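You operate a simulated robot arm through the tools that you are given. There is no shell and no other tool. Be economical: measure what you need, move in short steps, check, and stop when the job is done.

Carry out the task below with a simulated two-armed robot. There is one attempt and no reset: what you move stays moved.

## Task
On the top of the dark table, fold the red cloth in half, so that its two short edges meet.

Only the result counts: the job must be done as asked and must still hold three seconds after the hand-in. Knocking over, shifting, dropping, spilling or breaking anything else fails it. Flat cloth is picked up by pressing the open fingertips on it (5 to 10 N) and closing them slowly along it; thin cloth reads only 2 to 8 mm in the jaws.

## Robot
Two 7-joint arms with two-finger parallel grippers on one trunk, on a base that drives. Base frame: it is fixed to the floor where the robot stands at the start and does not move with it; the origin is under the middle of the robot, x ahead of it, y to its left, z up; the surface under the hand at the start is at about z = 0.72. Readings come in m, degrees, newtons and seconds.
The left shoulder is at the start at [0.07, 0.134, 1.026], the right one opposite. With the tool pointing down near the work surface each hand reaches from about 0.18 to 0.64 m from the robot's upright axis, wherever it stands, measured 20 degrees to its own side. Places, roughly: top of the dark table [0.6, 0, 0.7]. Payload 1.57 kg a hand.
The TCP of each hand is the grasp point between the finger pads, 0.03 m short of the fingertips. In the tool frame z runs along the fingers and y along their closing line. Largest opening 0.08 m; finger width 0.017, thickness 0.012; the body of the gripper, 0.04 by 0.082 m, starts 0.08 m behind the TCP.
Orientation is told as [roll, pitch, yaw] about the base's x, y, z axes, in that order, counted from this pose: with the fingers straight down and closing along the base's y, the tool's x points along the base's -x, its y along +y and its z along -z.

## Interface
- The arms move only by the tool send_rows. It takes "left_rows", "right_rows" or both (then of equal length, played together; a hand with none holds still); each is a list that holds one entry, the list of rows, each a list of 7 numbers: the gripper command, from -1 (shut) to 1 (fully open), values between in proportion, then the shift along the tool's x, y, z in units of 150 mm (1.0 is 150 mm), then the turn, a rotation vector about the tool's x, y, z in units of 45 degrees (1.0 is 45 degrees). In form: [[[fingers, tx, ty, tz, ax, ay, az], ...]]. A call has 1 to 10 rows; each row is the pose to reach, as a shift and turn from the pose commanded when the call began, along the tool's axes at that moment. A call with a number of a shift or a turn outside -1 to 1 is refused whole. Rows are played at 5 a second. More than 0.05 m and 8.6 degrees between two rows, or a gripper value outside its range, and nothing of the call is played. A pose out of reach is approached as far as the arm can. The call stops where the force on the tool passes 40 N (or 10 N more than at its start, if that is more) or the arm is blocked; 0.2 s more then pass. Each finger travels about 0.153 m/s and halts on what it meets, pressing with about 26 N; the grip force reading is that of the motor and also rises with nothing between the fingers. The clock runs only during rows and for 0.2 s after the last one: add rows that repeat a pose to give the fingers time. It gives the time, the measured TCP pose, the force on the tool (base axes), the opening and the grip force at its end, in the units of the frame above (readings bear some noise), with the torque about the TCP (base axes, N m) and any sound that the robot's microphone picked up.
- Cameras (640 x 400 px; columns grow to the right, rows downward): "scene" is now at [0.1306, -0.0049, 1.2462]; the picture's right is [0.01, -1.00, 0.00], its down [-0.71, -0.00, -0.70] and it looks along [0.70, 0.00, -0.71] (base axes); focal length 264 px, centre (320, 200). "left" rides on the left gripper at [0.072, 0.007, -0.122] in its tool frame; the picture's right is [-0.09, 1.00, 0.00], its down [-0.84, -0.08, -0.54] and it looks along [-0.54, -0.05, 0.84] (tool axes); focal length 238 px, centre (320, 200). "right" rides on the right gripper at [0.072, -0.007, -0.122] in its tool frame; the picture's right is [0.09, 1.00, 0.00], its down [-0.84, 0.08, -0.54] and it looks along [-0.54, 0.05, 0.84] (tool axes); focal length 238 px, centre (320, 200). There is no depth. A picture from a camera that has moved, and an enlarged one, comes with that camera's place and axes in the base frame and with its lens. The place of the scene camera against the robot may be out by one fixed shift of up to 0.012 m in any direction.
- snapshot(camera): a new picture of that camera. The clock stands still meanwhile.
- raise_lower(by): slides the trunk up (or, below 0, down) by that many m; the arms and the scene camera ride with it, the base frame stays. It gives what a move gives, with no picture.
- roll_base(legs): drives the robot by 1 to 6 legs, each [ahead, left, turn to the left] in m, m and degrees, along the robot's own axes; the way and the turn of a leg run together, so that a leg with both is an arc; at most 1.5 m and 180 degrees a leg. The arms and the cameras ride along, it lands a little off, and it stops where it bumps. It gives what a move gives.
- turn_head(pan, tilt): turns the head with the scene camera to pan (to the left, within 86 degrees either way) and tilt (down, from -29 to 69), counted from straight ahead of the robot. It gives what a move gives.
- zoom(camera, box): a new picture of the part [left, top, right, bottom] of that camera's present view, enlarged. The clock stands still meanwhile.
- finish_job(): hands the job in; it is judged then, once.

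Work in short steps. Places have to be worked out from the pictures, the camera data and where the tool is seen: move nearer, look again, correct. Check each grasp and each placing, and mend what went wrong. You have 120 turns and 100 pictures in all, those below and enlarged ones among them. Open the grippers and draw the arms clear of the work before you hand the job in, unless the task says otherwise; then end with one line.

The tools are called after "Emit:" by a JSON object that holds its "name" and its "arguments". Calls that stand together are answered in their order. send_rows: Moves the arms, as the interface text tells. Its arguments: {"type":"object","properties":{"left_rows":{"type":"array","items":{"type":"array","items":{"type":"array","items":{"type":"number"}}}},"right_rows":{"type":"array","items":{"type":"array","items":{"type":"array","items":{"type":"number"}}}}},"required":[]} The other tools are called the same way: raise_lower (by) slides the trunk up or down; roll_base (legs) drives the base; turn_head (pan, tilt) turns the head that bears the scene camera; snapshot (camera) takes a picture; zoom (camera, box) takes an enlarged picture of a part of a camera's view; finish_job () hands the job in.

At the start:

```text
time: 0.0
left_ee_pos: [0.4353, 0.1755, 0.9597]
left_ee_rot: [0.0, 0.0, 0.0]
left_wrist_force: [0.3, 0.3, -0.4]
left_torque: [-0.01, -0.01, 0.01]
left_width: 0.0801
left_grip_force: 0.1
right_ee_pos: [0.4427, -0.2336, 0.8751]
right_ee_rot: [-0.1, 0.0, 0.0]
right_wrist_force: [-0.1, 0.1, 0.6]
right_torque: [0.01, 0.01, 0.0]
right_width: 0.08
right_grip_force: 0.0
trunk travel left (down, up): [-0.6, 0.34]
robot x, y, heading: [-0.0006, -0.0033, -0.1]
head pan, tilt: [0.3, 45.6]
```

scene: 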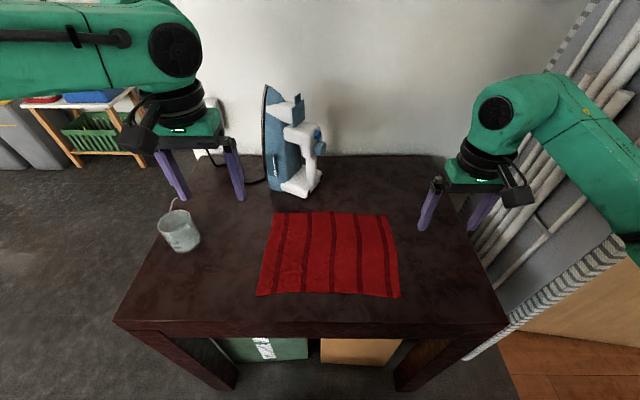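
right: 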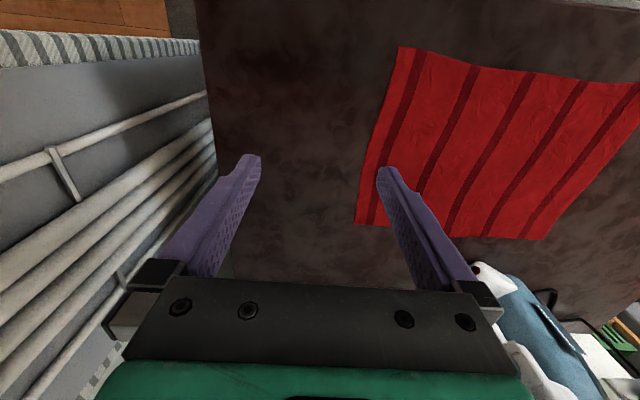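
left: 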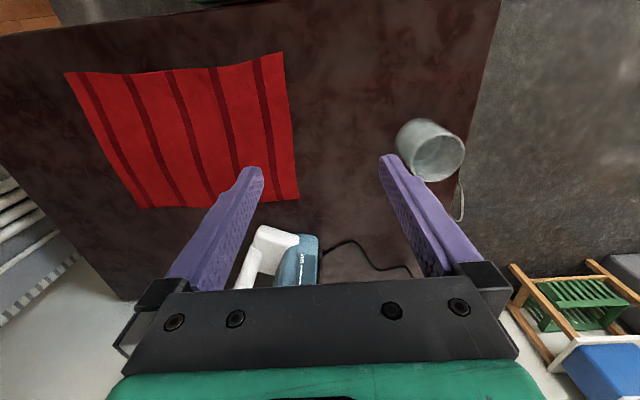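

The cloth lies at about x 0.37–0.60 and y −0.175–0.12, so its short edges are the left and right ones. I plan to pinch the near-right corner with the left hand and the far-right corner with the right hand, then fold to the left. First I shift the base slightly left for reach.

Emit:
{"name": "roll_base", "arguments": {"legs": [[0, 0.08, 0]]}}

Emit:
{"name": "zoom", "arguments": {"camera": "scene", "box": [220, 160, 460, 310]}}

```text
time: 1.1
left_ee_pos: [0.4346, 0.2543, 0.9604]
left_ee_rot: [0.1, 0.0, 0.0]
left_wrist_force: [0.2, -0.1, 0.1]
left_torque: [-0.02, -0.04, 0.02]
left_width: 0.0801
left_grip_force: 0.2
right_ee_pos: [0.4417, -0.1531, 0.8768]
right_ee_rot: [0.1, 0.1, 0.0]
right_wrist_force: [0.1, 0.0, 0.5]
right_torque: [0.0, 0.02, -0.02]
right_width: 0.0801
right_grip_force: 0.1
trunk travel left (down, up): [-0.6, 0.34]
robot x, y, heading: [-0.0012, 0.0822, -0.1]
head pan, tilt: [0.3, 45.6]
```

```text
2.67 times, centred on (340, 235) of scene
camera zoom: at [0.1306, 0.0745, 1.2462], right [0.01, -1.0, 0.0], down [-0.71, 0.0, -0.7], along [0.7, 0.0, -0.71], focal length 704 px, centre (267, 107)
```

zoom: 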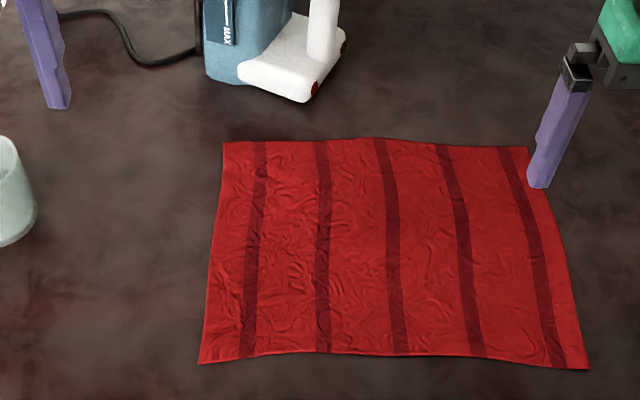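

Now I bring the right hand above the far-right corner at partial opening, staying about 5 cm above the cloth.

Emit:
{"name": "send_rows", "arguments": {"right_rows": [[[0.5, -0.22, -0.02, 0.05, 0, 0, 0], [0, -0.45, -0.03, 0.15, 0, 0, 0], [0, -0.67, -0.05, 0.28, 0, 0, 0], [0, -0.89, -0.06, 0.4, 0, 0, 0], [0, -0.89, -0.06, 0.5, 0, 0, 0], [0, -0.89, -0.06, 0.5, 0, 0, 0]]]}}

Emit:
{"name": "snapshot", "arguments": {"camera": "right"}}

Emit:
{"name": "snapshot", "arguments": {"camera": "scene"}}

```text
time: 2.5
left_ee_pos: [0.4344, 0.2536, 0.9592]
left_ee_rot: [0.0, 0.2, 0.0]
left_wrist_force: [-0.8, -0.2, 0.8]
left_torque: [0.0, -0.02, 0.01]
left_width: 0.0799
left_grip_force: 0.0
right_ee_pos: [0.5751, -0.1622, 0.8]
right_ee_rot: [0.1, -0.3, -0.1]
right_wrist_force: [0.1, 0.2, 0.4]
right_torque: [0.0, 0.0, 0.0]
right_width: 0.0401
right_grip_force: 0.1
trunk travel left (down, up): [-0.6, 0.34]
robot x, y, heading: [-0.0005, 0.0828, -0.1]
head pan, tilt: [0.3, 45.6]
```

```text
95 pictures are left
camera right: at [0.503, -0.1698, 0.9219], right [-0.09, 1.0, 0.0], down [0.84, 0.08, 0.54], along [0.54, 0.05, -0.84], focal length 238 px, centre (320, 200)
```

right: 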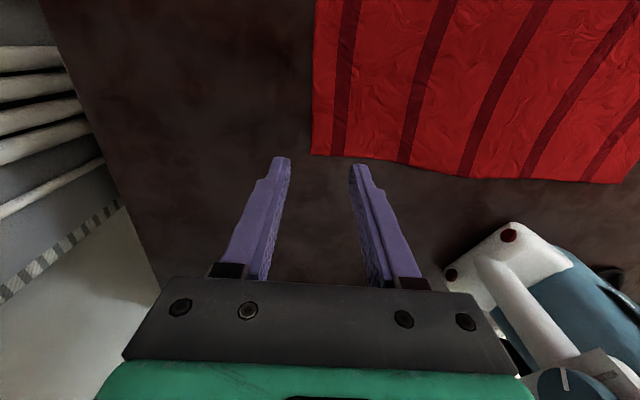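

```text
94 pictures are left
camera scene: at [0.1308, 0.0744, 1.2462], right [0.01, -1.0, 0.0], down [-0.72, 0.0, -0.7], along [0.7, 0.0, -0.72], focal length 264 px, centre (320, 200)
```

scene: 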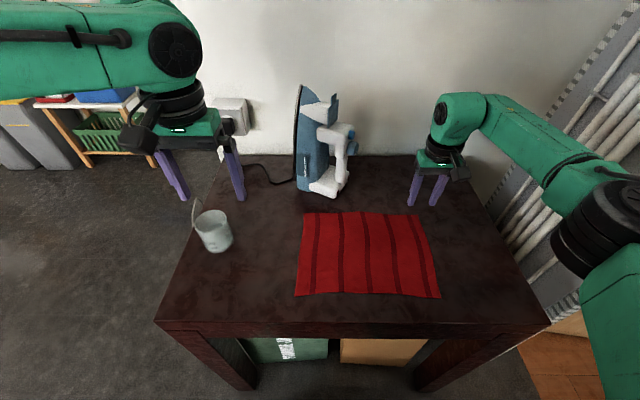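

The right hand tracks well, and the scene camera reads about 12 mm too far right. I place the far-right corner at about (0.588, −0.171) and lower the right hand to just above it. At the same time I bring the left hand towards the near-right corner, staying high.

Emit:
{"name": "send_rows", "arguments": {"right_rows": [[[0, 0.02, 0.05, 0.1, 0, 0, 0], [-0.2, 0.02, 0.05, 0.2, 0, 0, 0], [-0.2, 0.02, 0.05, 0.25, 0, 0, 0], [-0.2, 0.02, 0.05, 0.25, 0, 0, 0]]]}}

Emit:
{"name": "send_rows", "arguments": {"left_rows": [[[0.5, 0.05, -0.3, 0.0, 0, 0, 0], [0, 0.1, -0.6, 0.0, 0, 0, 0], [0, 0.15, -0.9, 0.0, 0, 0, 0], [0, 0.2, -1, 0.15, 0, 0, 0], [0, 0.25, -1, 0.4, 0, 0, 0]]]}}

Emit:
{"name": "snapshot", "arguments": {"camera": "right"}}

Emit:
{"name": "snapshot", "arguments": {"camera": "scene"}}

```text
time: 3.5
left_ee_pos: [0.4348, 0.2537, 0.9603]
left_ee_rot: [0.0, 0.0, 0.0]
left_wrist_force: [-0.3, 0.4, -0.3]
left_torque: [0.02, 0.03, -0.04]
left_width: 0.0798
left_grip_force: 0.1
right_ee_pos: [0.5715, -0.1568, 0.7629]
right_ee_rot: [0.0, 0.1, 0.0]
right_wrist_force: [0.7, 0.3, 0.2]
right_torque: [0.01, 0.0, -0.04]
right_width: 0.0322
right_grip_force: 0.1
trunk travel left (down, up): [-0.6, 0.34]
robot x, y, heading: [-0.0025, 0.0811, -0.0]
head pan, tilt: [0.3, 45.6]
```

```text
time: 4.7
left_ee_pos: [0.3949, 0.1177, 0.8969]
left_ee_rot: [-0.1, 0.0, 0.1]
left_wrist_force: [0.9, -0.5, -0.5]
left_torque: [-0.03, -0.03, 0.01]
left_width: 0.0398
left_grip_force: 0.1
left hand out of reach, approached as far as the arm can: row 3, 4, 5
right_ee_pos: [0.572, -0.1553, 0.7632]
right_ee_rot: [0.0, 0.1, 0.0]
right_wrist_force: [-0.1, -0.1, 0.0]
right_torque: [0.0, -0.04, -0.01]
right_width: 0.0322
right_grip_force: 0.0
trunk travel left (down, up): [-0.6, 0.34]
robot x, y, heading: [-0.0022, 0.0806, -0.1]
head pan, tilt: [0.3, 45.6]
```

```text
93 pictures are left
camera right: at [0.4996, -0.1622, 0.8844], right [-0.09, 1.0, 0.0], down [0.84, 0.08, 0.54], along [0.54, 0.05, -0.84], focal length 238 px, centre (320, 200)
```

right: 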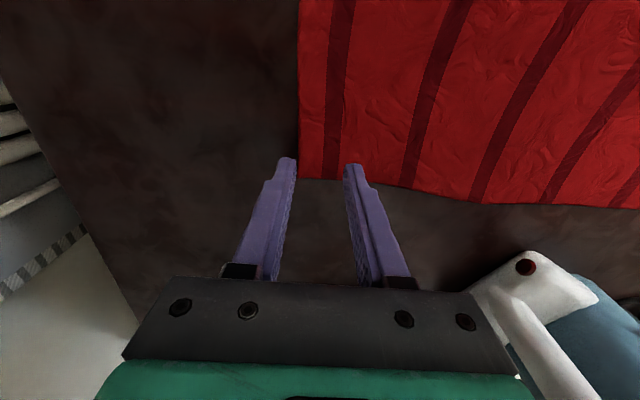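

```text
92 pictures are left
camera scene: at [0.1315, 0.0744, 1.2461], right [0.01, -1.0, 0.0], down [-0.72, 0.0, -0.7], along [0.7, 0.0, -0.72], focal length 264 px, centre (320, 200)
```

scene: 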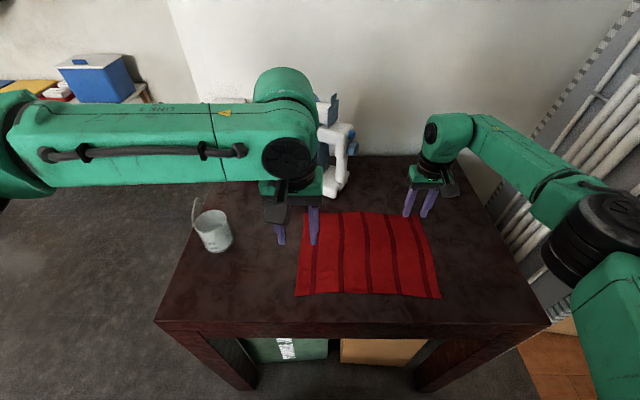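

With the tool down, the left hand can't cross the robot's centreline at close range. So I'll use the base and trunk for the carry: right hand on the near corner, left hand on the far one, both near the robot's centreline. I pull both hands back before driving right.

Emit:
{"name": "send_rows", "arguments": {"left_rows": [[[0, 0, 0.2, -0.1, 0, 0, 0], [0, 0, 0.4, -0.2, 0, 0, 0], [0, 0, 0.6, -0.2, 0, 0, 0], [0, 0, 0.6, -0.2, 0, 0, 0], [0, 0, 0.6, -0.2, 0, 0, 0]]], "right_rows": [[[-0.2, 0, 0, -0.3, 0, 0, 0], [-0.2, 0.25, 0.1, -0.45, 0, 0, 0], [-0.2, 0.5, 0.3, -0.6, 0, 0, 0], [-0.2, 0.75, 0.5, -0.6, 0, 0, 0], [-0.2, 1, 0.6, -0.6, 0, 0, 0]]]}}

Emit:
{"name": "roll_base", "arguments": {"legs": [[0, -0.18, 0]]}}

Emit:
{"name": "snapshot", "arguments": {"camera": "scene"}}

```text
refused: row 3 steps farther than a row can; nothing moved
```

```text
time: 6.2
left_ee_pos: [0.394, -0.0579, 0.8987]
left_ee_rot: [-0.1, -0.1, 0.2]
left_wrist_force: [-0.3, -0.5, -0.2]
left_torque: [0.02, 0.0, -0.03]
left_width: 0.0398
left_grip_force: 0.1
right_ee_pos: [0.5724, -0.3303, 0.761]
right_ee_rot: [0.1, -0.1, 0.3]
right_wrist_force: [0.5, 0.6, -0.9]
right_torque: [0.05, 0.0, -0.05]
right_width: 0.0321
right_grip_force: 0.1
trunk travel left (down, up): [-0.6, 0.34]
robot x, y, heading: [0.0006, -0.0936, 0.2]
head pan, tilt: [0.3, 45.6]
stopped in leg 1: the robot was blocked; the commanded pose is now the measured one
```

```text
91 pictures are left
camera scene: at [0.1309, -0.103, 1.2461], right [0.01, -1.0, 0.0], down [-0.71, 0.0, -0.7], along [0.7, 0.01, -0.71], focal length 264 px, centre (320, 200)
```

scene: 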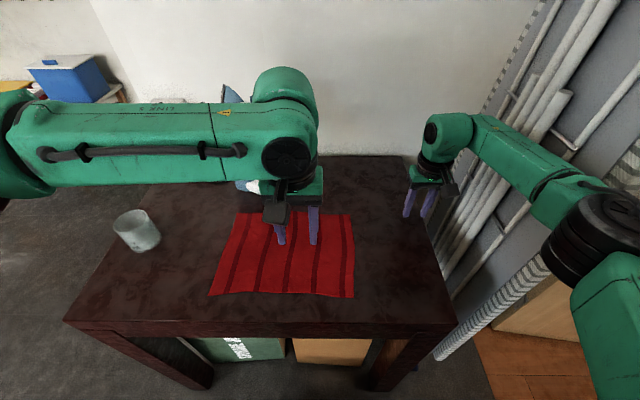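

The retract was refused, but the base still drove and was blocked near the end, probably by the right elbow against the rack. I back off 6 cm to the left, then tuck the right hand in using smaller steps.

Emit:
{"name": "roll_base", "arguments": {"legs": [[0, 0.06, 0]]}}

Emit:
{"name": "send_rows", "arguments": {"right_rows": [[[-0.2, 0, 0.0, -0.2, 0, 0, 0], [-0.2, 0, 0.15, -0.4, 0, 0, 0], [-0.2, 0.15, 0.3, -0.6, 0, 0, 0], [-0.2, 0.3, 0.5, -0.6, 0, 0, 0], [-0.2, 0.3, 0.5, -0.6, 0, 0, 0]]]}}

Emit:
{"name": "snapshot", "arguments": {"camera": "scene"}}

```text
time: 7.2
left_ee_pos: [0.3934, 0.0028, 0.898]
left_ee_rot: [-0.1, -0.1, 0.1]
left_wrist_force: [-0.3, 0.5, -0.1]
left_torque: [-0.03, 0.0, 0.0]
left_width: 0.0399
left_grip_force: 0.1
right_ee_pos: [0.5717, -0.2718, 0.7636]
right_ee_rot: [0.0, 0.1, 0.2]
right_wrist_force: [-0.3, 0.4, 0.1]
right_torque: [-0.01, -0.02, 0.02]
right_width: 0.0323
right_grip_force: 0.1
trunk travel left (down, up): [-0.6, 0.34]
robot x, y, heading: [0.0011, -0.0367, -0.0]
head pan, tilt: [0.3, 45.6]
```

```text
time: 8.4
left_ee_pos: [0.3945, 0.0017, 0.8973]
left_ee_rot: [-0.2, 0.1, 0.1]
left_wrist_force: [0.2, 0.3, -1.0]
left_torque: [0.01, 0.03, -0.04]
left_width: 0.0398
left_grip_force: 0.1
right_ee_pos: [0.5259, -0.1997, 0.8541]
right_ee_rot: [0.0, 0.0, 0.0]
right_wrist_force: [0.4, -0.7, -0.3]
right_torque: [0.02, 0.0, 0.0]
right_width: 0.0321
right_grip_force: 0.1
trunk travel left (down, up): [-0.6, 0.34]
robot x, y, heading: [-0.0007, -0.0372, 0.2]
head pan, tilt: [0.3, 45.6]
```

```text
90 pictures are left
camera scene: at [0.1309, -0.0424, 1.2461], right [0.01, -1.0, 0.0], down [-0.72, 0.0, -0.7], along [0.7, 0.0, -0.72], focal length 264 px, centre (320, 200)
```

scene: 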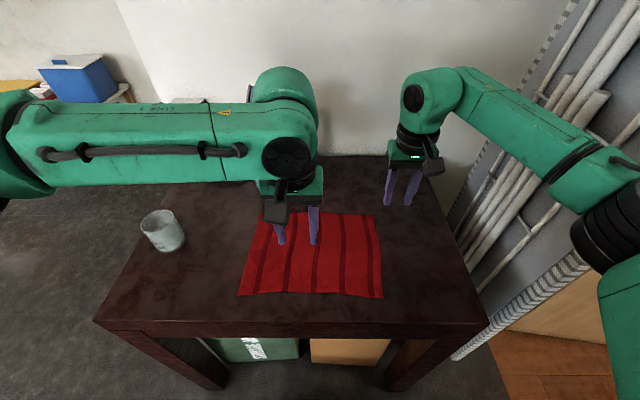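

Testing whether the left hand can reach a far point slightly right of the robot's centreline, staying high.

Emit:
{"name": "send_rows", "arguments": {"left_rows": [[[0, -0.1, -0.12, 0, 0, 0, 0], [0, -0.3, -0.25, 0, 0, 0, 0], [0, -0.5, -0.4, 0, 0, 0, 0], [0, -0.7, -0.5, 0.1, 0, 0, 0], [0, -0.9, -0.6, 0.2, 0, 0, 0], [0, -1, -0.6, 0.4, 0, 0, 0], [0, -1, -0.6, 0.4, 0, 0, 0]]]}}

Emit:
{"name": "snapshot", "arguments": {"camera": "scene"}}

```text
time: 10.0
left_ee_pos: [0.4508, 0.0358, 0.8617]
left_ee_rot: [-0.2, -0.2, 0.0]
left_wrist_force: [0.0, -0.9, 0.1]
left_torque: [0.03, 0.03, 0.01]
left_width: 0.0401
left_grip_force: 0.1
left hand out of reach, approached as far as the arm can: row 1, 2, 3, 4, 5, 6, 7
right_ee_pos: [0.5253, -0.1995, 0.8546]
right_ee_rot: [-0.1, 0.0, 0.1]
right_wrist_force: [0.2, 0.4, 0.9]
right_torque: [0.02, -0.02, 0.0]
right_width: 0.0318
right_grip_force: 0.1
trunk travel left (down, up): [-0.6, 0.34]
robot x, y, heading: [0.002, -0.0381, -0.3]
head pan, tilt: [0.3, 45.6]
```

```text
89 pictures are left
camera scene: at [0.1305, -0.0423, 1.2462], right [0.01, -1.0, 0.0], down [-0.71, 0.0, -0.7], along [0.7, 0.0, -0.71], focal length 264 px, centre (320, 200)
```

scene: 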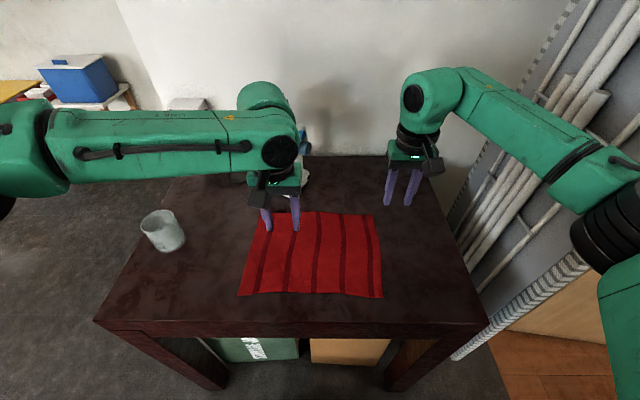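

The limit looks like the wrist's yaw. I turn the left hand 45° clockwise (closing diagonally, which also suits a corner) and retry the reach.

Emit:
{"name": "send_rows", "arguments": {"left_rows": [[[0, 0, 0, 0, 0, 0, 0.17], [0, 0, 0, 0, 0, 0, 0.34], [0, -0.1, -0.1, 0, 0, 0, 0.51], [0, -0.2, -0.2, 0, 0, 0, 0.68], [0, -0.35, -0.4, 0, 0, 0, 0.85], [0, -0.5, -0.6, 0, 0, 0, 1], [0, -0.7, -0.75, 0, 0, 0, 1], [0, -0.7, -0.75, 0, 0, 0, 1]]]}}

Emit:
{"name": "snapshot", "arguments": {"camera": "scene"}}

```text
time: 11.8
left_ee_pos: [0.4584, 0.0402, 0.8727]
left_ee_rot: [-0.1, -0.3, -45.1]
left_wrist_force: [-0.2, 0.2, -0.2]
left_torque: [0.03, -0.01, 0.01]
left_width: 0.0401
left_grip_force: 0.1
left hand out of reach, approached as far as the arm can: row 3, 4, 5, 6, 7, 8
right_ee_pos: [0.5263, -0.1991, 0.8542]
right_ee_rot: [0.0, 0.0, 0.1]
right_wrist_force: [0.8, -0.1, 1.1]
right_torque: [-0.02, 0.0, 0.0]
right_width: 0.0319
right_grip_force: 0.1
trunk travel left (down, up): [-0.6, 0.34]
robot x, y, heading: [0.003, -0.0389, 0.1]
head pan, tilt: [0.3, 45.6]
```

```text
88 pictures are left
camera scene: at [0.1307, -0.0421, 1.2462], right [0.01, -1.0, 0.0], down [-0.71, 0.0, -0.7], along [0.7, 0.0, -0.71], focal length 264 px, centre (320, 200)
```

scene: 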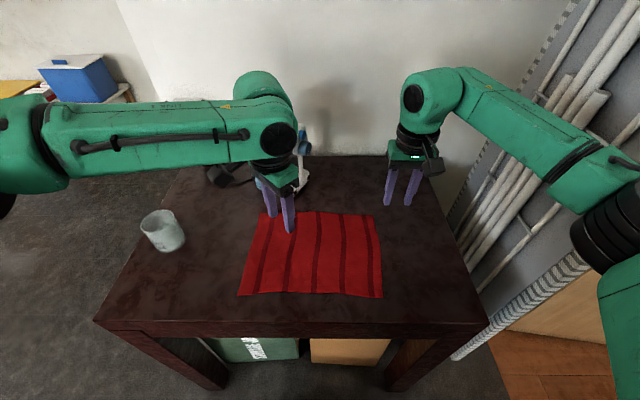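

The left arm simply can't cross the robot's own midline at that distance. New plan: fold left to right in stages, with the base helping. The right hand takes the far-left corner, the left hand takes the near-left one, then the base carries both. First I return the left hand to its own side.

Emit:
{"name": "send_rows", "arguments": {"left_rows": [[[0, 0.14, 0.1, -0.06, 0, 0, -0.17], [0, 0.28, 0.2, -0.12, 0, 0, -0.34], [0, 0.42, 0.3, -0.18, 0, 0, -0.51], [0, 0.57, 0.4, -0.24, 0, 0, -0.68], [0, 0.71, 0.5, -0.3, 0, 0, -0.84], [0, 0.85, 0.57, -0.35, 0, 0, -1], [0, 0.85, 0.57, -0.35, 0, 0, -1]]]}}

```text
time: 13.4
left_ee_pos: [0.4277, 0.1867, 0.9227]
left_ee_rot: [-0.1, 0.0, 0.3]
left_wrist_force: [-0.2, -0.9, 0.3]
left_torque: [0.01, -0.05, 0.01]
left_width: 0.0398
left_grip_force: 0.1
right_ee_pos: [0.5264, -0.1989, 0.855]
right_ee_rot: [0.0, 0.0, 0.1]
right_wrist_force: [0.4, -0.1, 0.3]
right_torque: [-0.05, -0.03, -0.02]
right_width: 0.0317
right_grip_force: 0.0
trunk travel left (down, up): [-0.6, 0.34]
robot x, y, heading: [0.0001, -0.0383, -0.1]
head pan, tilt: [0.3, 45.6]
```

Good. I pull the right hand back in x, away from the iron, then drive left to about y = 0.20.

Emit:
{"name": "send_rows", "arguments": {"right_rows": [[[-0.2, 0.2, 0, 0, 0, 0, 0], [-0.2, 0.45, 0, 0, 0, 0, 0], [-0.2, 0.45, 0, 0, 0, 0, 0]]]}}

Emit:
{"name": "roll_base", "arguments": {"legs": [[0, 0.24, 0]]}}

Emit:
{"name": "snapshot", "arguments": {"camera": "scene"}}

Emit:
{"name": "snapshot", "arguments": {"camera": "right"}}

```text
time: 14.2
left_ee_pos: [0.4288, 0.1868, 0.9233]
left_ee_rot: [-0.1, -0.1, 0.2]
left_wrist_force: [-0.1, 0.5, 0.0]
left_torque: [0.01, 0.0, 0.01]
left_width: 0.0402
left_grip_force: 0.1
right_ee_pos: [0.4581, -0.1961, 0.8526]
right_ee_rot: [0.0, 0.0, 0.2]
right_wrist_force: [-1.0, -0.3, -0.1]
right_torque: [0.01, -0.03, 0.03]
right_width: 0.0321
right_grip_force: 0.1
trunk travel left (down, up): [-0.6, 0.34]
robot x, y, heading: [0.0025, -0.037, 0.1]
head pan, tilt: [0.3, 45.6]
```

```text
time: 16.0
left_ee_pos: [0.4272, 0.4277, 0.9224]
left_ee_rot: [0.0, -0.1, 0.2]
left_wrist_force: [-0.5, 0.8, -0.3]
left_torque: [0.01, 0.02, -0.01]
left_width: 0.0399
left_grip_force: 0.0
right_ee_pos: [0.4585, 0.0424, 0.8533]
right_ee_rot: [0.1, 0.0, 0.1]
right_wrist_force: [0.0, 0.0, -0.1]
right_torque: [-0.02, 0.0, 0.02]
right_width: 0.0322
right_grip_force: 0.1
trunk travel left (down, up): [-0.6, 0.34]
robot x, y, heading: [-0.0005, 0.2055, 0.1]
head pan, tilt: [0.3, 45.6]
```

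```text
87 pictures are left
camera scene: at [0.1303, 0.1986, 1.2462], right [0.01, -1.0, 0.0], down [-0.71, -0.01, -0.7], along [0.7, 0.01, -0.71], focal length 264 px, centre (320, 200)
```

scene: 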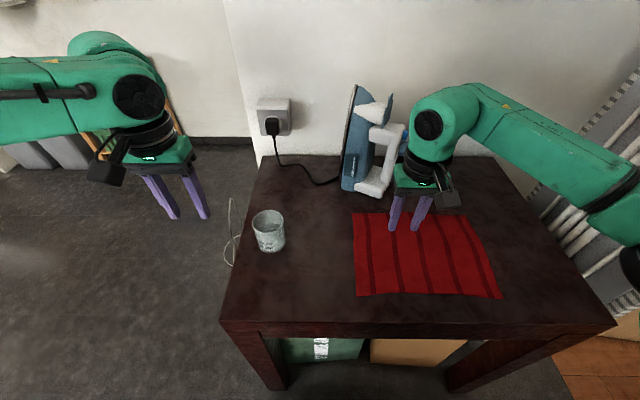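

```text
86 pictures are left
camera right: at [0.3858, 0.0362, 0.975], right [-0.09, 1.0, 0.0], down [0.84, 0.08, 0.54], along [0.54, 0.05, -0.84], focal length 238 px, centre (320, 200)
```

right: 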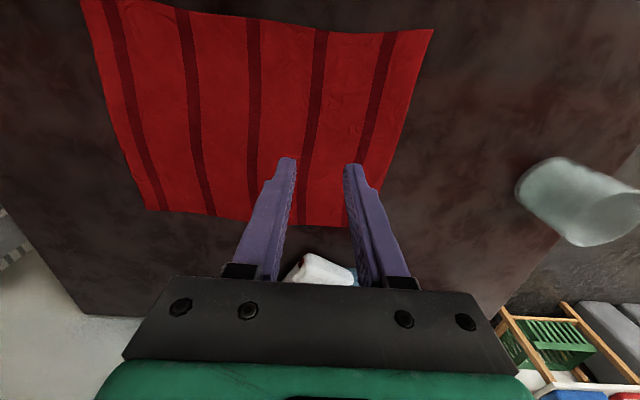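

The right camera puts the corners at FL (0.59, 0.12), NL (0.365, 0.133), NR (0.372, −0.165) and FR (0.586, −0.172). I move the right hand over the far-left corner, tilted 20° with the fingers forward so the wrist stays clear of the iron.

Emit:
{"name": "send_rows", "arguments": {"right_rows": [[[-0.2, -0.05, 0.1, 0, 0, -0.15, 0], [-0.2, -0.2, 0.2, 0, 0, -0.3, 0], [-0.2, -0.35, 0.34, 0.05, 0, -0.44, 0], [-0.2, -0.54, 0.34, 0.2, 0, -0.44, 0], [-0.2, -0.6, 0.34, 0.4, 0, -0.44, 0], [-0.2, -0.63, 0.34, 0.55, 0, -0.44, 0], [-0.2, -0.63, 0.34, 0.55, 0, -0.44, 0]]]}}

Emit:
{"name": "snapshot", "arguments": {"camera": "right"}}

Emit:
{"name": "snapshot", "arguments": {"camera": "scene"}}

```text
time: 17.6
left_ee_pos: [0.4265, 0.4287, 0.9226]
left_ee_rot: [-0.2, -0.1, 0.2]
left_wrist_force: [0.8, 0.2, 1.1]
left_torque: [0.0, -0.04, 0.02]
left_width: 0.04
left_grip_force: 0.0
right_ee_pos: [0.5543, 0.0954, 0.7712]
right_ee_rot: [0.0, -19.8, 0.2]
right_wrist_force: [0.0, 0.5, 0.0]
right_torque: [-0.01, 0.0, 0.0]
right_width: 0.0319
right_grip_force: 0.0
trunk travel left (down, up): [-0.6, 0.34]
robot x, y, heading: [-0.0001, 0.2021, 0.3]
head pan, tilt: [0.3, 45.6]
```

```text
85 pictures are left
camera right: at [0.444, 0.0883, 0.8606], right [-0.09, 1.0, -0.03], down [0.6, 0.08, 0.79], along [0.79, 0.05, -0.61], focal length 238 px, centre (320, 200)
```

right: 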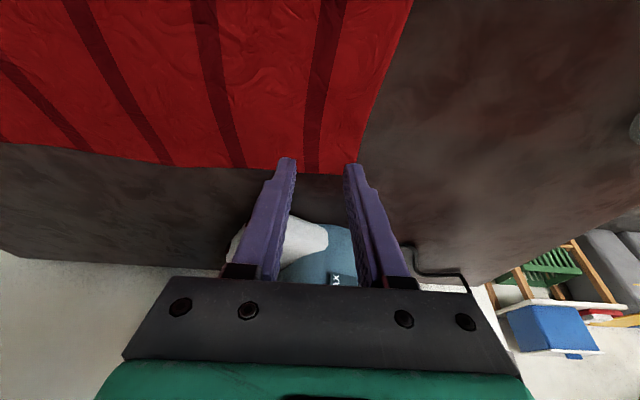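

```text
84 pictures are left
camera scene: at [0.1302, 0.1987, 1.2462], right [0.01, -1.0, 0.0], down [-0.71, -0.01, -0.7], along [0.7, 0.01, -0.71], focal length 264 px, centre (320, 200)
```

scene: 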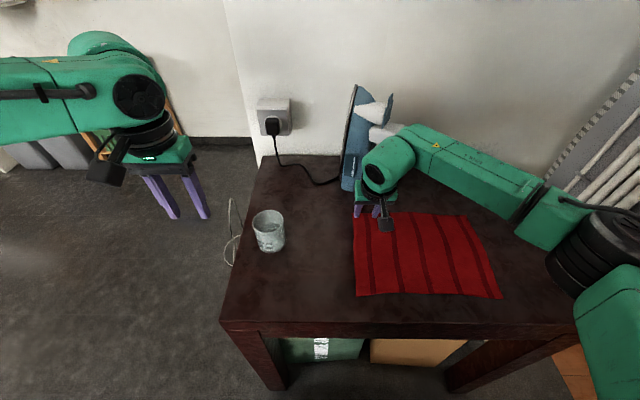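

The corner is at about (0.587, 0.128). I shift to y ≈ 0.104 so the outer finger sits at the edge, and go down near the surface.

Emit:
{"name": "send_rows", "arguments": {"right_rows": [[[-0.2, 0.02, 0.055, 0.056, 0, 0, 0], [-0.2, 0.041, 0.055, 0.113, 0, 0, 0], [-0.2, 0.046, 0.055, 0.125, 0, 0, 0], [-0.2, 0.05, 0.055, 0.138, 0, 0, 0]]]}}

Emit:
{"name": "snapshot", "arguments": {"camera": "right"}}

```text
time: 18.6
left_ee_pos: [0.4253, 0.4285, 0.9248]
left_ee_rot: [-0.1, -0.2, 0.1]
left_wrist_force: [-0.2, -1.2, 0.0]
left_torque: [-0.05, -0.01, 0.02]
left_width: 0.0401
left_grip_force: 0.0
right_ee_pos: [0.5511, 0.103, 0.7524]
right_ee_rot: [0.0, -20.3, 0.1]
right_wrist_force: [5.1, -1.5, 18.2]
right_torque: [0.06, -0.21, -0.03]
right_width: 0.0316
right_grip_force: 0.1
trunk travel left (down, up): [-0.6, 0.34]
robot x, y, heading: [-0.0009, 0.2035, 0.3]
head pan, tilt: [0.3, 45.6]
```

```text
83 pictures are left
camera right: at [0.4425, 0.0959, 0.8417], right [-0.09, 1.0, -0.03], down [0.6, 0.08, 0.8], along [0.8, 0.05, -0.6], focal length 238 px, centre (320, 200)
```

right: 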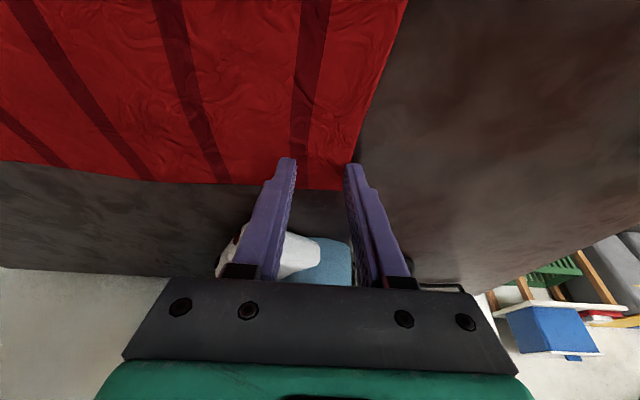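

Contact is at TCP z ≈ 0.752, with 18 N, which is a bit hard. I lift a little, shift 7 mm inward so both tips are on cloth, and press lighter.

Emit:
{"name": "send_rows", "arguments": {"right_rows": [[[-0.2, -0.012, 0, -0.033, 0, 0, 0], [-0.2, -0.012, -0.047, -0.033, 0, 0, 0], [-0.2, -0.003, -0.047, -0.008, 0, 0, 0], [-0.2, -0.003, -0.047, -0.008, 0, 0, 0]]]}}

```text
time: 19.6
left_ee_pos: [0.4262, 0.4283, 0.9233]
left_ee_rot: [-0.1, -0.2, 0.1]
left_wrist_force: [0.8, -0.4, 0.3]
left_torque: [-0.01, -0.04, 0.0]
left_width: 0.04
left_grip_force: 0.1
right_ee_pos: [0.5527, 0.0979, 0.7519]
right_ee_rot: [0.0, -20.1, 0.0]
right_wrist_force: [0.1, 1.6, 18.7]
right_torque: [0.15, -0.06, -0.03]
right_width: 0.0327
right_grip_force: 0.8
trunk travel left (down, up): [-0.6, 0.34]
robot x, y, heading: [-0.0009, 0.2024, 0.1]
head pan, tilt: [0.3, 45.6]
```

Easing up 1 mm, then closing slowly.

Emit:
{"name": "send_rows", "arguments": {"right_rows": [[[-0.2, -0.003, 0, -0.007, 0, 0, 0], [-0.35, -0.003, 0, -0.007, 0, 0, 0], [-0.5, -0.003, 0, -0.007, 0, 0, 0], [-0.65, -0.003, 0, -0.007, 0, 0, 0], [-0.8, -0.003, 0, -0.007, 0, 0, 0], [-0.9, -0.003, 0, -0.007, 0, 0, 0], [-1, -0.003, 0, -0.007, 0, 0, 0], [-1, -0.003, 0, -0.007, 0, 0, 0]]]}}

Emit:
{"name": "zoom", "arguments": {"camera": "right", "box": [220, 80, 460, 230]}}

```text
time: 21.4
left_ee_pos: [0.4252, 0.4285, 0.9234]
left_ee_rot: [0.0, -0.2, 0.2]
left_wrist_force: [0.3, -0.1, 0.3]
left_torque: [0.03, 0.01, -0.02]
left_width: 0.04
left_grip_force: 0.1
right_ee_pos: [0.5506, 0.096, 0.7523]
right_ee_rot: [0.0, -20.0, 0.2]
right_wrist_force: [-1.5, 0.5, 18.3]
right_torque: [0.01, -0.03, 0.02]
right_width: 0.0023
right_grip_force: 23.5
trunk travel left (down, up): [-0.6, 0.34]
robot x, y, heading: [0.0035, 0.2044, -0.1]
head pan, tilt: [0.3, 45.6]
```

```text
2.67 times, centred on (340, 155) of right
camera zoom: at [0.4412, 0.0891, 0.8422], right [-0.09, 1.0, -0.03], down [0.6, 0.08, 0.8], along [0.79, 0.05, -0.61], focal length 636 px, centre (267, 320)
```

zoom: 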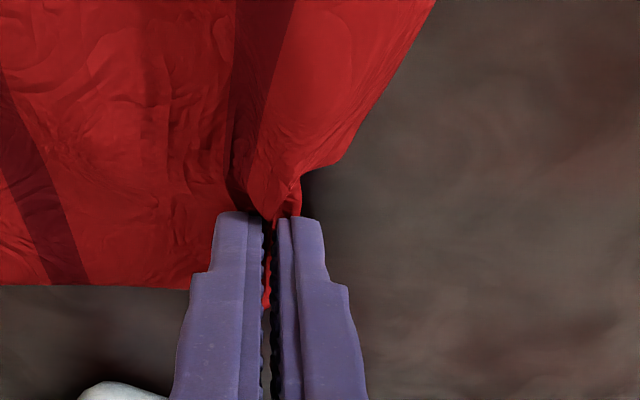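

Pinched at the edge, with a 2.3 mm reading. I lift 7 cm straight up and check.

Emit:
{"name": "send_rows", "arguments": {"right_rows": [[[-1, -0.04, 0, -0.11, 0, 0, 0], [-1, -0.08, -0.03, -0.22, 0, 0, 0], [-1, -0.12, -0.06, -0.33, 0, 0, 0], [-1, -0.16, -0.1, -0.44, 0, 0, 0], [-1, -0.16, -0.1, -0.44, 0, 0, 0]]]}}

Emit:
{"name": "snapshot", "arguments": {"camera": "scene"}}

Emit:
{"name": "snapshot", "arguments": {"camera": "right"}}

```text
time: 22.6
left_ee_pos: [0.4276, 0.4281, 0.9228]
left_ee_rot: [0.0, -0.1, 0.1]
left_wrist_force: [0.7, 0.5, 0.2]
left_torque: [0.03, 0.01, -0.02]
left_width: 0.0398
left_grip_force: 0.1
right_ee_pos: [0.5535, 0.0809, 0.8206]
right_ee_rot: [0.0, -19.7, 0.1]
right_wrist_force: [0.1, 0.0, 0.0]
right_torque: [0.0, -0.01, 0.0]
right_width: 0.0022
right_grip_force: 23.9
trunk travel left (down, up): [-0.6, 0.34]
robot x, y, heading: [-0.0015, 0.2026, 0.1]
head pan, tilt: [0.3, 45.6]
```

```text
81 pictures are left
camera scene: at [0.1306, 0.1988, 1.2461], right [0.01, -1.0, 0.0], down [-0.72, -0.01, -0.7], along [0.7, 0.01, -0.72], focal length 264 px, centre (320, 200)
```

scene: 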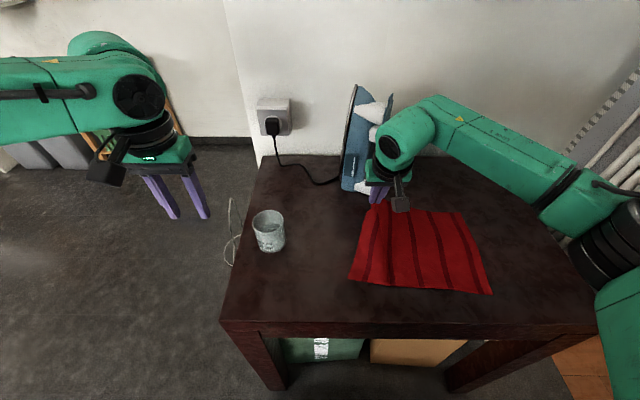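

```text
80 pictures are left
camera right: at [0.4447, 0.0729, 0.9116], right [-0.09, 1.0, -0.03], down [0.6, 0.08, 0.79], along [0.79, 0.05, -0.61], focal length 238 px, centre (320, 200)
```

right: 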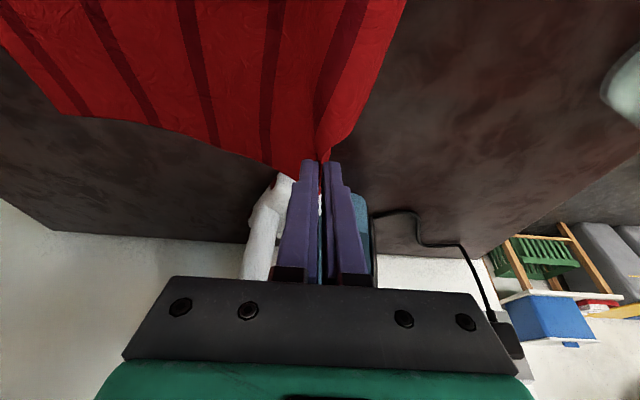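

The grip holds. Next I move the held corner a bit toward me, then drive right about 13 cm so the left hand can reach the near-left corner.

Emit:
{"name": "send_rows", "arguments": {"right_rows": [[[-1, 0.12, 0.07, 0.02, 0, 0, 0], [-1, 0.25, 0.14, 0.04, 0, 0, 0], [-1, 0.38, 0.2, 0.07, 0, 0, 0], [-1, 0.38, 0.2, 0.07, 0, 0, 0]]]}}

Emit:
{"name": "roll_base", "arguments": {"legs": [[0, -0.135, 0]]}}

Emit:
{"name": "snapshot", "arguments": {"camera": "scene"}}

Emit:
{"name": "snapshot", "arguments": {"camera": "left"}}

```text
time: 23.6
left_ee_pos: [0.4275, 0.4285, 0.923]
left_ee_rot: [-0.1, 0.0, 0.1]
left_wrist_force: [0.2, -0.1, -0.7]
left_torque: [0.01, 0.0, -0.03]
left_width: 0.0401
left_grip_force: 0.0
right_ee_pos: [0.5002, 0.1098, 0.7913]
right_ee_rot: [0.0, -19.9, 0.0]
right_wrist_force: [0.7, 0.8, 0.0]
right_torque: [0.03, 0.01, 0.04]
right_width: 0.0023
right_grip_force: 23.3
trunk travel left (down, up): [-0.6, 0.34]
robot x, y, heading: [0.0007, 0.2015, 0.0]
head pan, tilt: [0.3, 45.6]
```

```text
time: 24.9
left_ee_pos: [0.4273, 0.2947, 0.9228]
left_ee_rot: [-0.1, -0.1, 0.1]
left_wrist_force: [-0.7, -0.7, -0.6]
left_torque: [0.02, -0.01, 0.0]
left_width: 0.0399
left_grip_force: 0.1
right_ee_pos: [0.5007, -0.0228, 0.793]
right_ee_rot: [-0.1, -19.7, 0.1]
right_wrist_force: [0.4, 0.2, -0.1]
right_torque: [0.0, 0.03, 0.0]
right_width: 0.002
right_grip_force: 23.6
trunk travel left (down, up): [-0.6, 0.34]
robot x, y, heading: [-0.0025, 0.071, 0.1]
head pan, tilt: [0.3, 45.6]
```

```text
79 pictures are left
camera scene: at [0.1306, 0.0665, 1.2462], right [0.01, -1.0, 0.0], down [-0.71, -0.01, -0.7], along [0.7, 0.0, -0.71], focal length 264 px, centre (320, 200)
```

scene: 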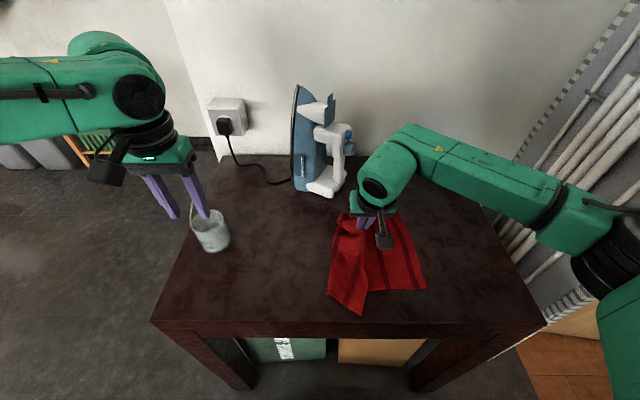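

```text
78 pictures are left
camera left: at [0.3551, 0.3024, 1.0459], right [0.09, 1.0, 0.0], down [0.84, -0.07, 0.54], along [0.54, -0.05, -0.84], focal length 238 px, centre (320, 200)
```

left: 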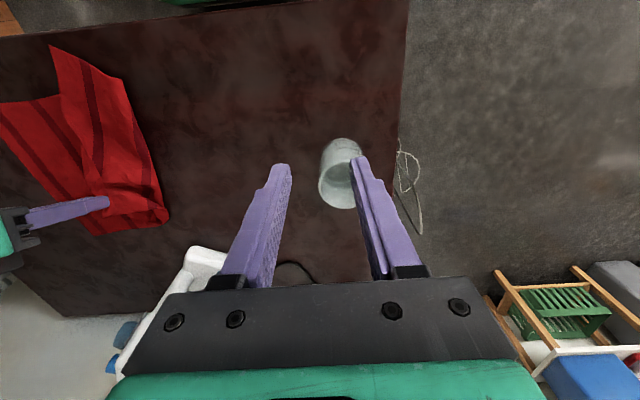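

The near-left corner swung along and now lies near (0.33, 0.0). I'll carry the held far corner on to its target at the far-right corner. First I raise it and move it outward, then drive right 14 cm.

Emit:
{"name": "send_rows", "arguments": {"right_rows": [[[-1, -0.07, 0, -0.06, 0, 0, 0], [-1, -0.2, 0, -0.12, 0, 0, 0], [-1, -0.28, 0, -0.18, 0, 0, 0], [-1, -0.28, 0, -0.18, 0, 0, 0]]]}}

Emit:
{"name": "roll_base", "arguments": {"legs": [[0, -0.14, 0]]}}

Emit:
{"name": "snapshot", "arguments": {"camera": "scene"}}

Emit:
{"name": "snapshot", "arguments": {"camera": "left"}}

```text
time: 25.9
left_ee_pos: [0.4281, 0.2959, 0.9229]
left_ee_rot: [-0.1, 0.0, 0.1]
left_wrist_force: [-0.8, -0.9, -0.4]
left_torque: [-0.01, -0.03, -0.02]
left_width: 0.04
left_grip_force: 0.0
right_ee_pos: [0.5339, -0.0231, 0.8305]
right_ee_rot: [0.0, -19.8, 0.2]
right_wrist_force: [-0.3, 0.0, 0.3]
right_torque: [0.01, 0.02, 0.05]
right_width: 0.0023
right_grip_force: 24.1
trunk travel left (down, up): [-0.6, 0.34]
robot x, y, heading: [0.0018, 0.072, 0.1]
head pan, tilt: [0.3, 45.6]
```

```text
time: 27.2
left_ee_pos: [0.4283, 0.1574, 0.9222]
left_ee_rot: [0.0, -0.2, 0.1]
left_wrist_force: [0.9, -0.5, -0.2]
left_torque: [0.04, 0.05, -0.03]
left_width: 0.0399
left_grip_force: 0.0
right_ee_pos: [0.5333, -0.1598, 0.83]
right_ee_rot: [-0.1, -19.9, 0.0]
right_wrist_force: [-0.3, 0.0, 0.2]
right_torque: [0.05, 0.03, 0.02]
right_width: 0.0026
right_grip_force: 23.6
trunk travel left (down, up): [-0.6, 0.34]
robot x, y, heading: [0.0036, -0.0679, 0.2]
head pan, tilt: [0.3, 45.6]
```

```text
77 pictures are left
camera scene: at [0.1307, -0.0708, 1.2462], right [0.01, -1.0, 0.0], down [-0.71, 0.0, -0.7], along [0.7, 0.0, -0.71], focal length 264 px, centre (320, 200)
```

scene: 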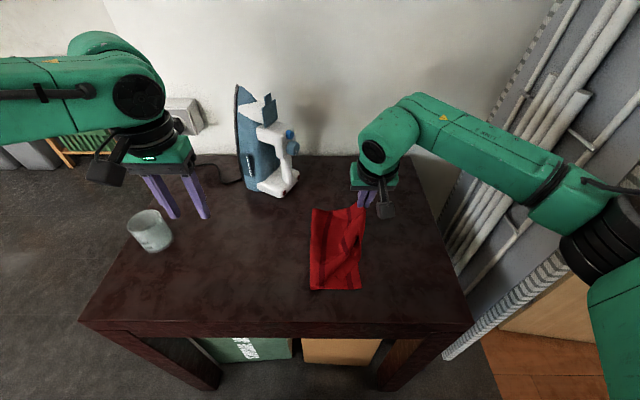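

```text
76 pictures are left
camera left: at [0.3554, 0.165, 1.0459], right [0.09, 1.0, 0.0], down [0.84, -0.08, 0.54], along [0.54, -0.05, -0.84], focal length 238 px, centre (320, 200)
```

left: 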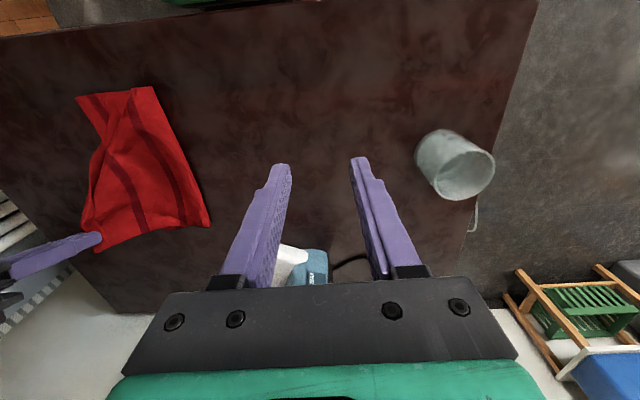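

It's already close to folded. I lower the right hand over the far-right corner.

Emit:
{"name": "send_rows", "arguments": {"right_rows": [[[-1, 0.0, -0.07, 0.11, 0, 0, 0], [-1, 0.01, -0.09, 0.22, 0, 0, 0], [-1, 0.03, -0.09, 0.33, 0, 0, 0], [-1, 0.035, -0.07, 0.448, 0, 0, 0], [-1, 0.035, -0.07, 0.448, 0, 0, 0]]]}}

Emit:
{"name": "zoom", "arguments": {"camera": "left", "box": [0, 40, 320, 240]}}

Emit:
{"name": "zoom", "arguments": {"camera": "scene", "box": [260, 170, 420, 310]}}

Emit:
{"name": "snapshot", "arguments": {"camera": "right"}}

```text
time: 28.4
left_ee_pos: [0.4287, 0.1578, 0.9223]
left_ee_rot: [-0.1, -0.1, 0.1]
left_wrist_force: [0.1, 0.5, 1.0]
left_torque: [-0.01, 0.02, -0.03]
left_width: 0.0403
left_grip_force: 0.1
right_ee_pos: [0.5519, -0.1711, 0.7643]
right_ee_rot: [0.0, -19.8, 0.2]
right_wrist_force: [-0.3, -0.1, -0.1]
right_torque: [0.01, 0.01, -0.02]
right_width: 0.0022
right_grip_force: 22.9
trunk travel left (down, up): [-0.6, 0.34]
robot x, y, heading: [0.0012, -0.0662, 0.2]
head pan, tilt: [0.3, 45.6]
```

```text
2.00 times, centred on (160, 140) of left
camera zoom: at [0.3552, 0.1646, 1.0461], right [0.09, 1.0, 0.0], down [0.84, -0.08, 0.54], along [0.54, -0.05, -0.84], focal length 477 px, centre (640, 320)
```

zoom: 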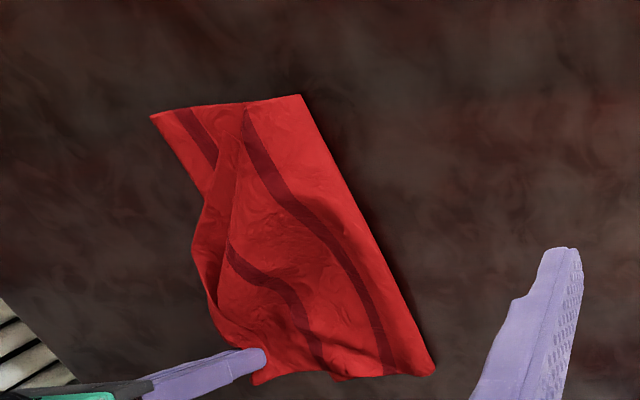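

```text
2.86 times, centred on (340, 240) of scene
camera zoom: at [0.1303, -0.0713, 1.2462], right [0.01, -1.0, 0.0], down [-0.71, 0.0, -0.7], along [0.7, 0.0, -0.71], focal length 754 px, centre (263, 86)
```

zoom: 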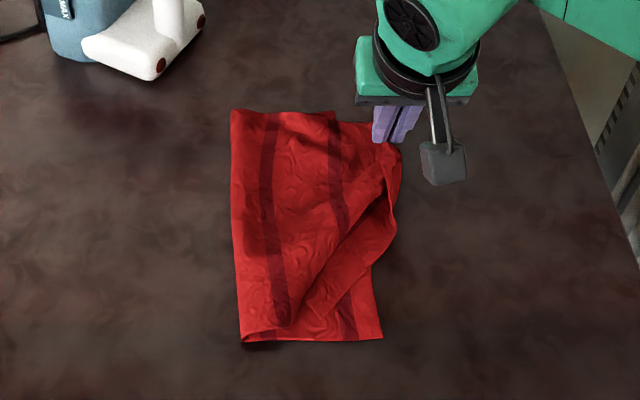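

```text
73 pictures are left
camera right: at [0.4423, -0.1783, 0.8552], right [-0.09, 1.0, -0.03], down [0.6, 0.08, 0.79], along [0.79, 0.05, -0.61], focal length 238 px, centre (320, 200)
```

right: 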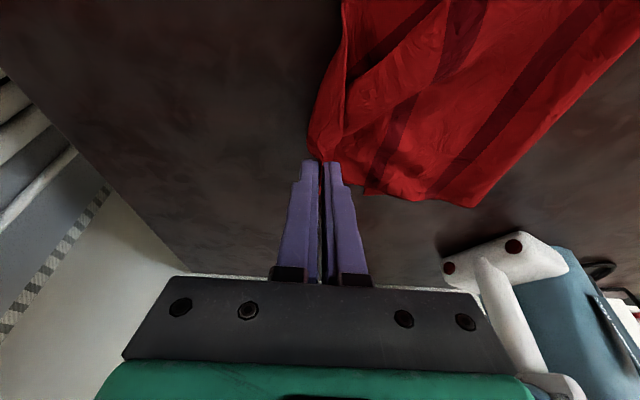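

Excellent fold so far; only the top near corner still needs bringing over. I lower the right hand to touch and release the far corner gently.

Emit:
{"name": "send_rows", "arguments": {"right_rows": [[[-1, 0.015, 0.02, 0.035, 0, 0, 0], [-1, 0.02, 0.03, 0.055, 0, 0, 0], [-0.85, 0.02, 0.03, 0.055, 0, 0, 0], [-0.7, 0.02, 0.03, 0.055, 0, 0, 0], [-0.6, 0.02, 0.03, 0.055, 0, 0, 0], [-0.6, -0.03, 0.03, -0.07, 0, 0, 0], [-0.6, -0.08, 0.03, -0.2, 0, 0, 0], [-0.6, -0.12, 0.03, -0.33, 0, 0, 0], [-0.6, -0.12, 0.03, -0.33, 0, 0, 0]]]}}

Emit:
{"name": "zoom", "arguments": {"camera": "scene", "box": [260, 170, 420, 310]}}

Emit:
{"name": "snapshot", "arguments": {"camera": "right"}}

```text
time: 30.4
left_ee_pos: [0.4277, 0.1582, 0.9221]
left_ee_rot: [0.0, -0.2, 0.1]
left_wrist_force: [0.5, 0.2, 0.3]
left_torque: [0.02, -0.02, 0.02]
left_width: 0.0401
left_grip_force: 0.0
right_ee_pos: [0.5509, -0.1662, 0.816]
right_ee_rot: [0.1, -19.8, 0.1]
right_wrist_force: [-0.5, -0.1, 0.4]
right_torque: [-0.02, -0.01, -0.01]
right_width: 0.0162
right_grip_force: 0.0
trunk travel left (down, up): [-0.6, 0.34]
robot x, y, heading: [0.0001, -0.0656, 0.1]
head pan, tilt: [0.3, 45.6]
```

```text
2.86 times, centred on (340, 240) of scene
camera zoom: at [0.1308, -0.0711, 1.2461], right [0.01, -1.0, 0.0], down [-0.71, 0.0, -0.7], along [0.7, 0.0, -0.72], focal length 754 px, centre (263, 86)
```

zoom: 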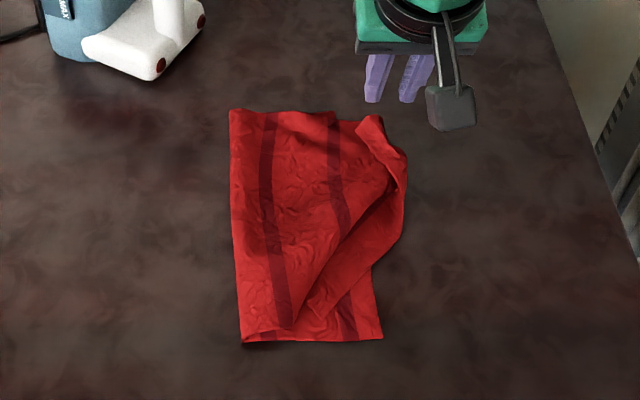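

```text
71 pictures are left
camera right: at [0.4423, -0.1736, 0.9067], right [-0.09, 1.0, -0.03], down [0.6, 0.08, 0.79], along [0.79, 0.05, -0.61], focal length 238 px, centre (320, 200)
```

right: 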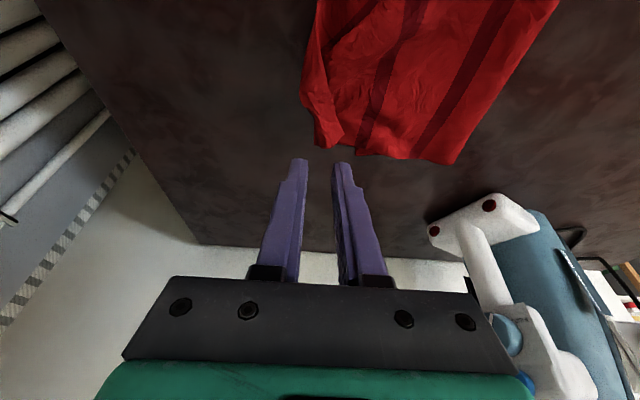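

The far corner is down, with a small curl. The right hand can do the near corner itself, so I drive left 7 cm and bring it upright above the top layer's near tip, at about (0.40, −0.09).

Emit:
{"name": "roll_base", "arguments": {"legs": [[0, 0.07, 0]]}}

Emit:
{"name": "send_rows", "arguments": {"right_rows": [[[-0.3, 0.2, 0.0, -0.1, 0, 0.15, 0], [-0.2, 0.45, 0.0, -0.1, 0, 0.3, 0], [-0.2, 0.7, 0.0, -0.1, 0, 0.44, 0], [-0.2, 0.9, 0.0, -0.2, 0, 0.44, 0], [-0.2, 0.9, 0.0, -0.2, 0, 0.44, 0]]]}}

Emit:
{"name": "snapshot", "arguments": {"camera": "right"}}

Emit:
{"name": "zoom", "arguments": {"camera": "scene", "box": [260, 170, 460, 310]}}

```text
time: 31.4
left_ee_pos: [0.4268, 0.2279, 0.9232]
left_ee_rot: [0.0, -0.1, 0.1]
left_wrist_force: [-0.1, 0.2, 0.8]
left_torque: [0.0, 0.0, -0.02]
left_width: 0.04
left_grip_force: 0.0
right_ee_pos: [0.551, -0.0969, 0.8164]
right_ee_rot: [0.0, -19.8, 0.2]
right_wrist_force: [-1.2, -0.6, 0.2]
right_torque: [0.0, 0.01, 0.0]
right_width: 0.0163
right_grip_force: 0.1
trunk travel left (down, up): [-0.6, 0.34]
robot x, y, heading: [-0.0029, 0.0031, 0.2]
head pan, tilt: [0.3, 45.6]
```

```text
time: 32.6
left_ee_pos: [0.4275, 0.2285, 0.9228]
left_ee_rot: [-0.1, 0.0, 0.2]
left_wrist_force: [0.0, -0.1, 0.0]
left_torque: [-0.02, -0.02, 0.01]
left_width: 0.04
left_grip_force: 0.1
right_ee_pos: [0.4158, -0.0949, 0.798]
right_ee_rot: [-0.1, 0.1, 0.2]
right_wrist_force: [0.6, -0.3, 0.3]
right_torque: [0.01, 0.05, 0.02]
right_width: 0.0322
right_grip_force: 0.0
trunk travel left (down, up): [-0.6, 0.34]
robot x, y, heading: [-0.0024, 0.0044, 0.1]
head pan, tilt: [0.3, 45.6]
```

```text
70 pictures are left
camera right: at [0.3437, -0.102, 0.9194], right [-0.1, 1.0, 0.0], down [0.84, 0.08, 0.54], along [0.54, 0.05, -0.84], focal length 238 px, centre (320, 200)
```

right: 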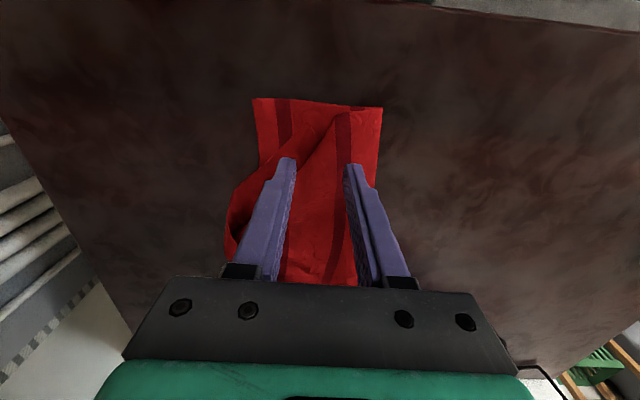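

```text
2.86 times, centred on (360, 240) of scene
camera zoom: at [0.1313, -0.0011, 1.2461], right [0.01, -1.0, 0.0], down [-0.72, -0.01, -0.7], along [0.7, 0.01, -0.72], focal length 754 px, centre (206, 86)
```

zoom: 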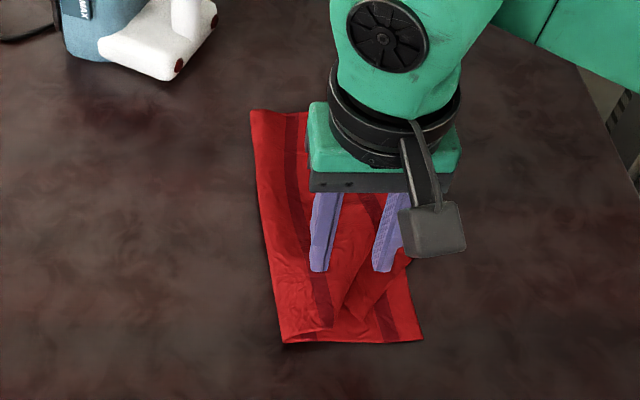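

Zooming the wrist camera to find the top layer's tip.

Emit:
{"name": "zoom", "arguments": {"camera": "right", "box": [220, 80, 420, 205]}}

```text
3.20 times, centred on (320, 142) of right
camera zoom: at [0.3437, -0.102, 0.9194], right [-0.1, 1.0, 0.0], down [0.84, 0.08, 0.54], along [0.54, 0.05, -0.84], focal length 763 px, centre (320, 384)
```

zoom: 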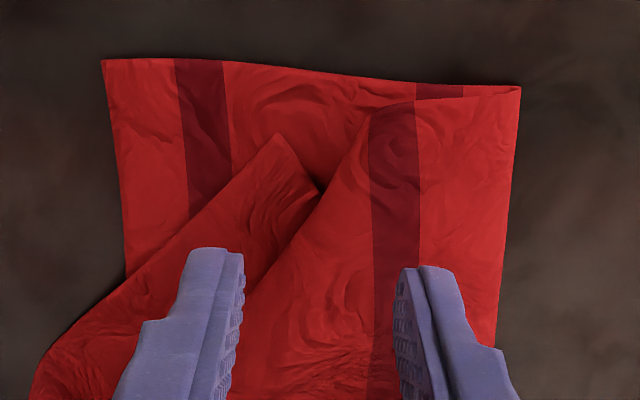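

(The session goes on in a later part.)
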